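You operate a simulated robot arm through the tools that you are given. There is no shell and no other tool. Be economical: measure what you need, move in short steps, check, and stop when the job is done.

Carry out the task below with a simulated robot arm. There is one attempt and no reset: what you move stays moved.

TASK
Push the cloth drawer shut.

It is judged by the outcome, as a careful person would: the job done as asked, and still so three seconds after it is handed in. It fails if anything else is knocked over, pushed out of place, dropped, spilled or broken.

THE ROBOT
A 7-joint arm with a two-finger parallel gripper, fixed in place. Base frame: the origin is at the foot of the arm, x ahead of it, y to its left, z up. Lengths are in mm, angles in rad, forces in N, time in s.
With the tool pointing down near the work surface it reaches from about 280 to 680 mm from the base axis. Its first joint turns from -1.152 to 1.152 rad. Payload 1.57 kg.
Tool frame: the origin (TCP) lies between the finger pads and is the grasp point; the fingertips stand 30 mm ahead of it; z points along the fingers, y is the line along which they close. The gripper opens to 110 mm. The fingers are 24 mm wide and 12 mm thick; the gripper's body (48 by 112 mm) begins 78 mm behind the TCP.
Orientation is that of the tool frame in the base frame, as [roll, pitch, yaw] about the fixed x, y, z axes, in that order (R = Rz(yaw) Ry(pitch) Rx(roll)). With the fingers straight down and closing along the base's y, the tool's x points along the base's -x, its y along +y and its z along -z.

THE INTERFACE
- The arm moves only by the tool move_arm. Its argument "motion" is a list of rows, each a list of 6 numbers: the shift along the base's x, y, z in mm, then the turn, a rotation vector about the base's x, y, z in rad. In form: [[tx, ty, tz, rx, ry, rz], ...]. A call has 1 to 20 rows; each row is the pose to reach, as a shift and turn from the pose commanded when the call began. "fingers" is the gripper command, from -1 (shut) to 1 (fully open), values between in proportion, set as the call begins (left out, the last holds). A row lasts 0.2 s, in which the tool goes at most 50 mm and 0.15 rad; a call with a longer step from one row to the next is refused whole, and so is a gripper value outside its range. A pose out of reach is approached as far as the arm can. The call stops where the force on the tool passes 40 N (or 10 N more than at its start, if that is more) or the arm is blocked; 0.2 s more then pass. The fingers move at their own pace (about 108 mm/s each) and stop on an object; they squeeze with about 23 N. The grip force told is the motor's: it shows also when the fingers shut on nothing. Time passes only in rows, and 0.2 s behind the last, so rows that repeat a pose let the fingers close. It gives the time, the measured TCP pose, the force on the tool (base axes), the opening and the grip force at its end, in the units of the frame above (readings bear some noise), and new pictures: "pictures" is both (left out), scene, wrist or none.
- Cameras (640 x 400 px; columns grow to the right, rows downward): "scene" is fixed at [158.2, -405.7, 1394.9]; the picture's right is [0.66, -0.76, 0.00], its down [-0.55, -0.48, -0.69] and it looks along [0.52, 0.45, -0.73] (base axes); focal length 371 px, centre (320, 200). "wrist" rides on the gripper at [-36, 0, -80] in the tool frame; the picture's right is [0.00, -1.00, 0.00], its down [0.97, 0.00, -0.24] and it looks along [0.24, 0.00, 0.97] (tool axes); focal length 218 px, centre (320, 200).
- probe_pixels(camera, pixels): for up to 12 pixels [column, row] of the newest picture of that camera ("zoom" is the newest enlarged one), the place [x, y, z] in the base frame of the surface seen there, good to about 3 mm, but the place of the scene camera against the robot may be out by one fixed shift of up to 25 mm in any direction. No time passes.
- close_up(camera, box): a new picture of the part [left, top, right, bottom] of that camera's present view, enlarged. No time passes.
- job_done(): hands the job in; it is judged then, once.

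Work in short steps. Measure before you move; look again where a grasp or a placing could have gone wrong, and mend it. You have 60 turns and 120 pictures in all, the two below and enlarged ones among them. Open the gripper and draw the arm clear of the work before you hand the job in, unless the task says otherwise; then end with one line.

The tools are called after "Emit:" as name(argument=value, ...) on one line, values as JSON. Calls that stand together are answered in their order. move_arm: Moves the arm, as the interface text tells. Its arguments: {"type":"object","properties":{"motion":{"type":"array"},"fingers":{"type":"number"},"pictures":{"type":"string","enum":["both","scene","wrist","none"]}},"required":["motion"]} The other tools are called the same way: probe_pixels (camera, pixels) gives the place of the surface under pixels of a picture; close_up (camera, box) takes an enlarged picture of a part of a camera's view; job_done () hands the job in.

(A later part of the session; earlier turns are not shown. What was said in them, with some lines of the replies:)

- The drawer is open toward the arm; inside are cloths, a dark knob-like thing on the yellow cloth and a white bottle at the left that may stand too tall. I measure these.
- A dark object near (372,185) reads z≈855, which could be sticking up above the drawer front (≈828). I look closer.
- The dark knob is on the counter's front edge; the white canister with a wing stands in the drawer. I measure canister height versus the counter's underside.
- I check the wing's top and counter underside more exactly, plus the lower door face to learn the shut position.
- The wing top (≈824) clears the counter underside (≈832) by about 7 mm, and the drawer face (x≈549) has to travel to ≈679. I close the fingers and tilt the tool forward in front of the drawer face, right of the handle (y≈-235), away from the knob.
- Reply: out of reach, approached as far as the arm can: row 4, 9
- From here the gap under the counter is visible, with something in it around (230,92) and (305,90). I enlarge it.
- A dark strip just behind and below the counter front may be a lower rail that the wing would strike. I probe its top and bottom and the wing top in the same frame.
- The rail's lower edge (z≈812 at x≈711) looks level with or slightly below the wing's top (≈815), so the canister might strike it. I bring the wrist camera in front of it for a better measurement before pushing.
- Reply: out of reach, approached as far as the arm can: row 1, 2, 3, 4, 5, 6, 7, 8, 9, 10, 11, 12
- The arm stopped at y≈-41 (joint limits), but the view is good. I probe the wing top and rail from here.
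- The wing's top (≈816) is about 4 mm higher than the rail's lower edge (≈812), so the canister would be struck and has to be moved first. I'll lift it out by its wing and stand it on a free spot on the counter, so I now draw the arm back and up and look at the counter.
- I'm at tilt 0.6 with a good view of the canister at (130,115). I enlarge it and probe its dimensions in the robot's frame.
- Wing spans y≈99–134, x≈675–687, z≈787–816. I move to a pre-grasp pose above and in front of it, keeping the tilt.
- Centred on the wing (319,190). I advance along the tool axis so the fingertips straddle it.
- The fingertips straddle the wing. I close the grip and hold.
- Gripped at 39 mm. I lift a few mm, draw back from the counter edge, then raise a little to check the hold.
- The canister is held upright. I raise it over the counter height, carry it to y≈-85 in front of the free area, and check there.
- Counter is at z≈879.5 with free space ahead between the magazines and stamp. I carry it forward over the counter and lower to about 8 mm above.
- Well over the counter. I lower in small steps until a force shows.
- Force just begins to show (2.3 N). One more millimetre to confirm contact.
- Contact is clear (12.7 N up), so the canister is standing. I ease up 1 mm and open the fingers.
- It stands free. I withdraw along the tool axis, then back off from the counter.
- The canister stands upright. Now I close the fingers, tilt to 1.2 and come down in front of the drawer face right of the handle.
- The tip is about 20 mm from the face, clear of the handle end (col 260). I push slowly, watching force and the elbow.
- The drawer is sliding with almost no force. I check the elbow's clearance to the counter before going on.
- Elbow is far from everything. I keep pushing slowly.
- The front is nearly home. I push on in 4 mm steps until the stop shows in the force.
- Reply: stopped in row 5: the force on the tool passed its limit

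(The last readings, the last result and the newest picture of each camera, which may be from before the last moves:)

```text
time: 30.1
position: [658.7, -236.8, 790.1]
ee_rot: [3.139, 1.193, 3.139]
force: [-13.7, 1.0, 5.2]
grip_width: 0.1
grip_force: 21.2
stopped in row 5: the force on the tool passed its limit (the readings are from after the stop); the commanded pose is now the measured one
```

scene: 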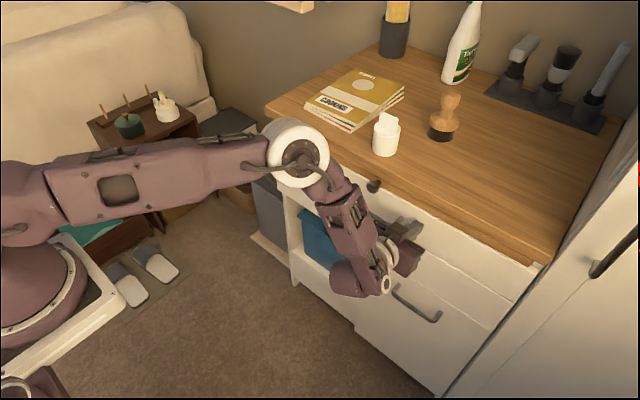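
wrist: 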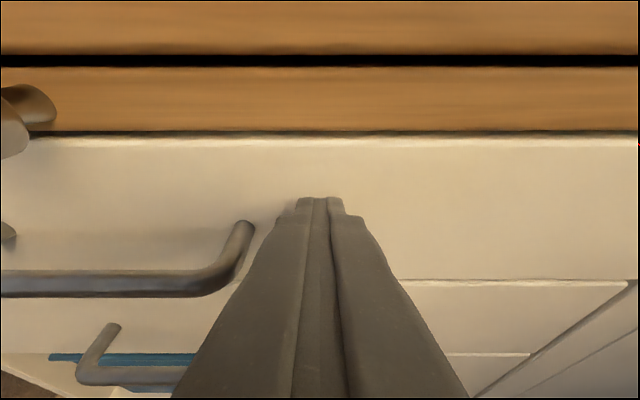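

The stop is reached at the predicted position (face ≈690, as for the doors below). I back off straight and check flushness.

Emit:
move_arm(motion=[[-10, 0, 0, 0, 0, 0], [-40, 0, 0, 0, 0, 0], [-80, 0, 0, 0, 0, 0], [-120, 0, 0, 0, 0, 0], [-160, 0, 0, 0, 0, 0], [-200, 0, 0, 0, 0, 0], [-240, 0, 0, 0, 0, 0], [-240, 0, 0, 0, 0, 0]])

Emit:
probe_pixels(camera="wrist", pixels=[[320, 120], [440, 120], [400, 170], [120, 110], [320, 80], [450, 200]])

Emit:
close_up(camera="scene", box=[240, 80, 560, 280])

```text
time: 31.9
position: [419.7, -236.1, 789.1]
ee_rot: [3.138, 1.195, 3.14]
force: [-0.1, -0.5, 0.6]
grip_width: 0.1
grip_force: 21.5
```

scene: 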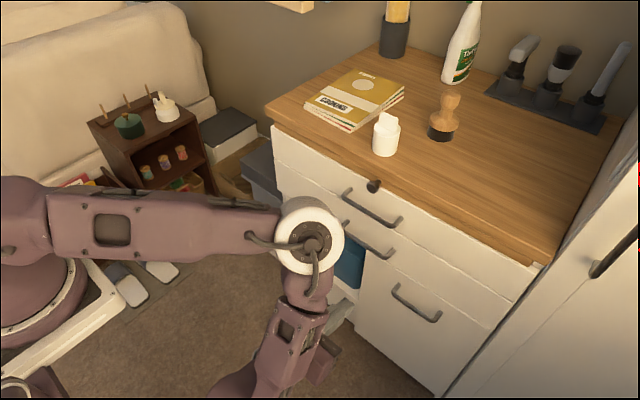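
wrist: 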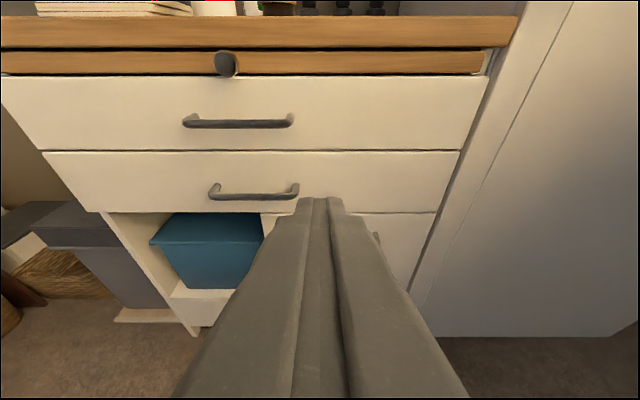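

```text
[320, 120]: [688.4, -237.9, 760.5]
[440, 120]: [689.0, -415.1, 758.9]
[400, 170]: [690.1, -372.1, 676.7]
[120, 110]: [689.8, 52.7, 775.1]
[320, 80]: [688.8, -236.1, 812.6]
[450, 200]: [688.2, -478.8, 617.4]
```

```text
2.00 times, centred on (400, 180) of scene
```

zoom: 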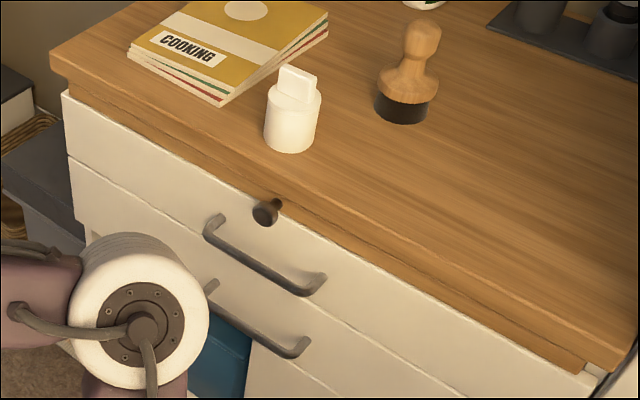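

The drawer front (x≈689) is flush with the one below (≈690), and the canister stands on the counter. I open the gripper and draw the arm clear.

Emit:
move_arm(motion=[[-15, 15, 30, 0, 0.12, 0], [-30, 30, 65, 0, 0.24, 0], [-45, 45, 100, 0, 0.36, 0], [-60, 60, 135, 0, 0.48, 0], [-70, 75, 170, 0, 0.6, 0], [-80, 90, 200, 0, 0.72, 0], [-80, 90, 220, 0, 0.84, 0], [-80, 90, 220, 0, 0.84, 0]], fingers=1, pictures="scene")

```text
time: 33.7
position: [338.3, -147.5, 1010.8]
ee_rot: [-3.139, 0.355, 3.141]
force: [-0.6, -0.4, -0.4]
grip_width: 110.0
grip_force: 0.0
```

scene: 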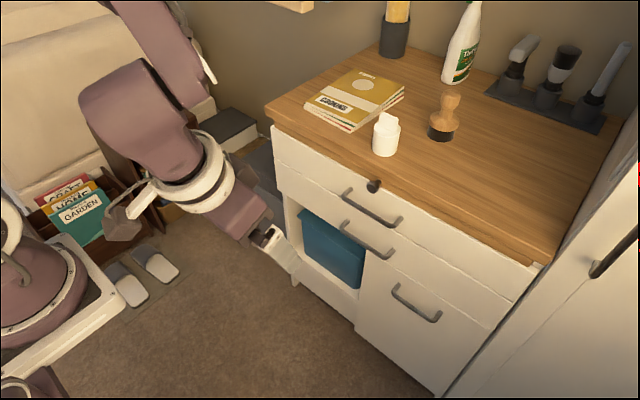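

All is in order: the drawer is shut, nothing else has been disturbed and the arm is clear.

Emit:
job_done()

```text
The job is handed in.
```

The cloth drawer is shut and flush with the fronts below; the white canister in it stood about 4 mm too tall to pass under the counter rail, so I lifted it out first and stood it upright on the counter.
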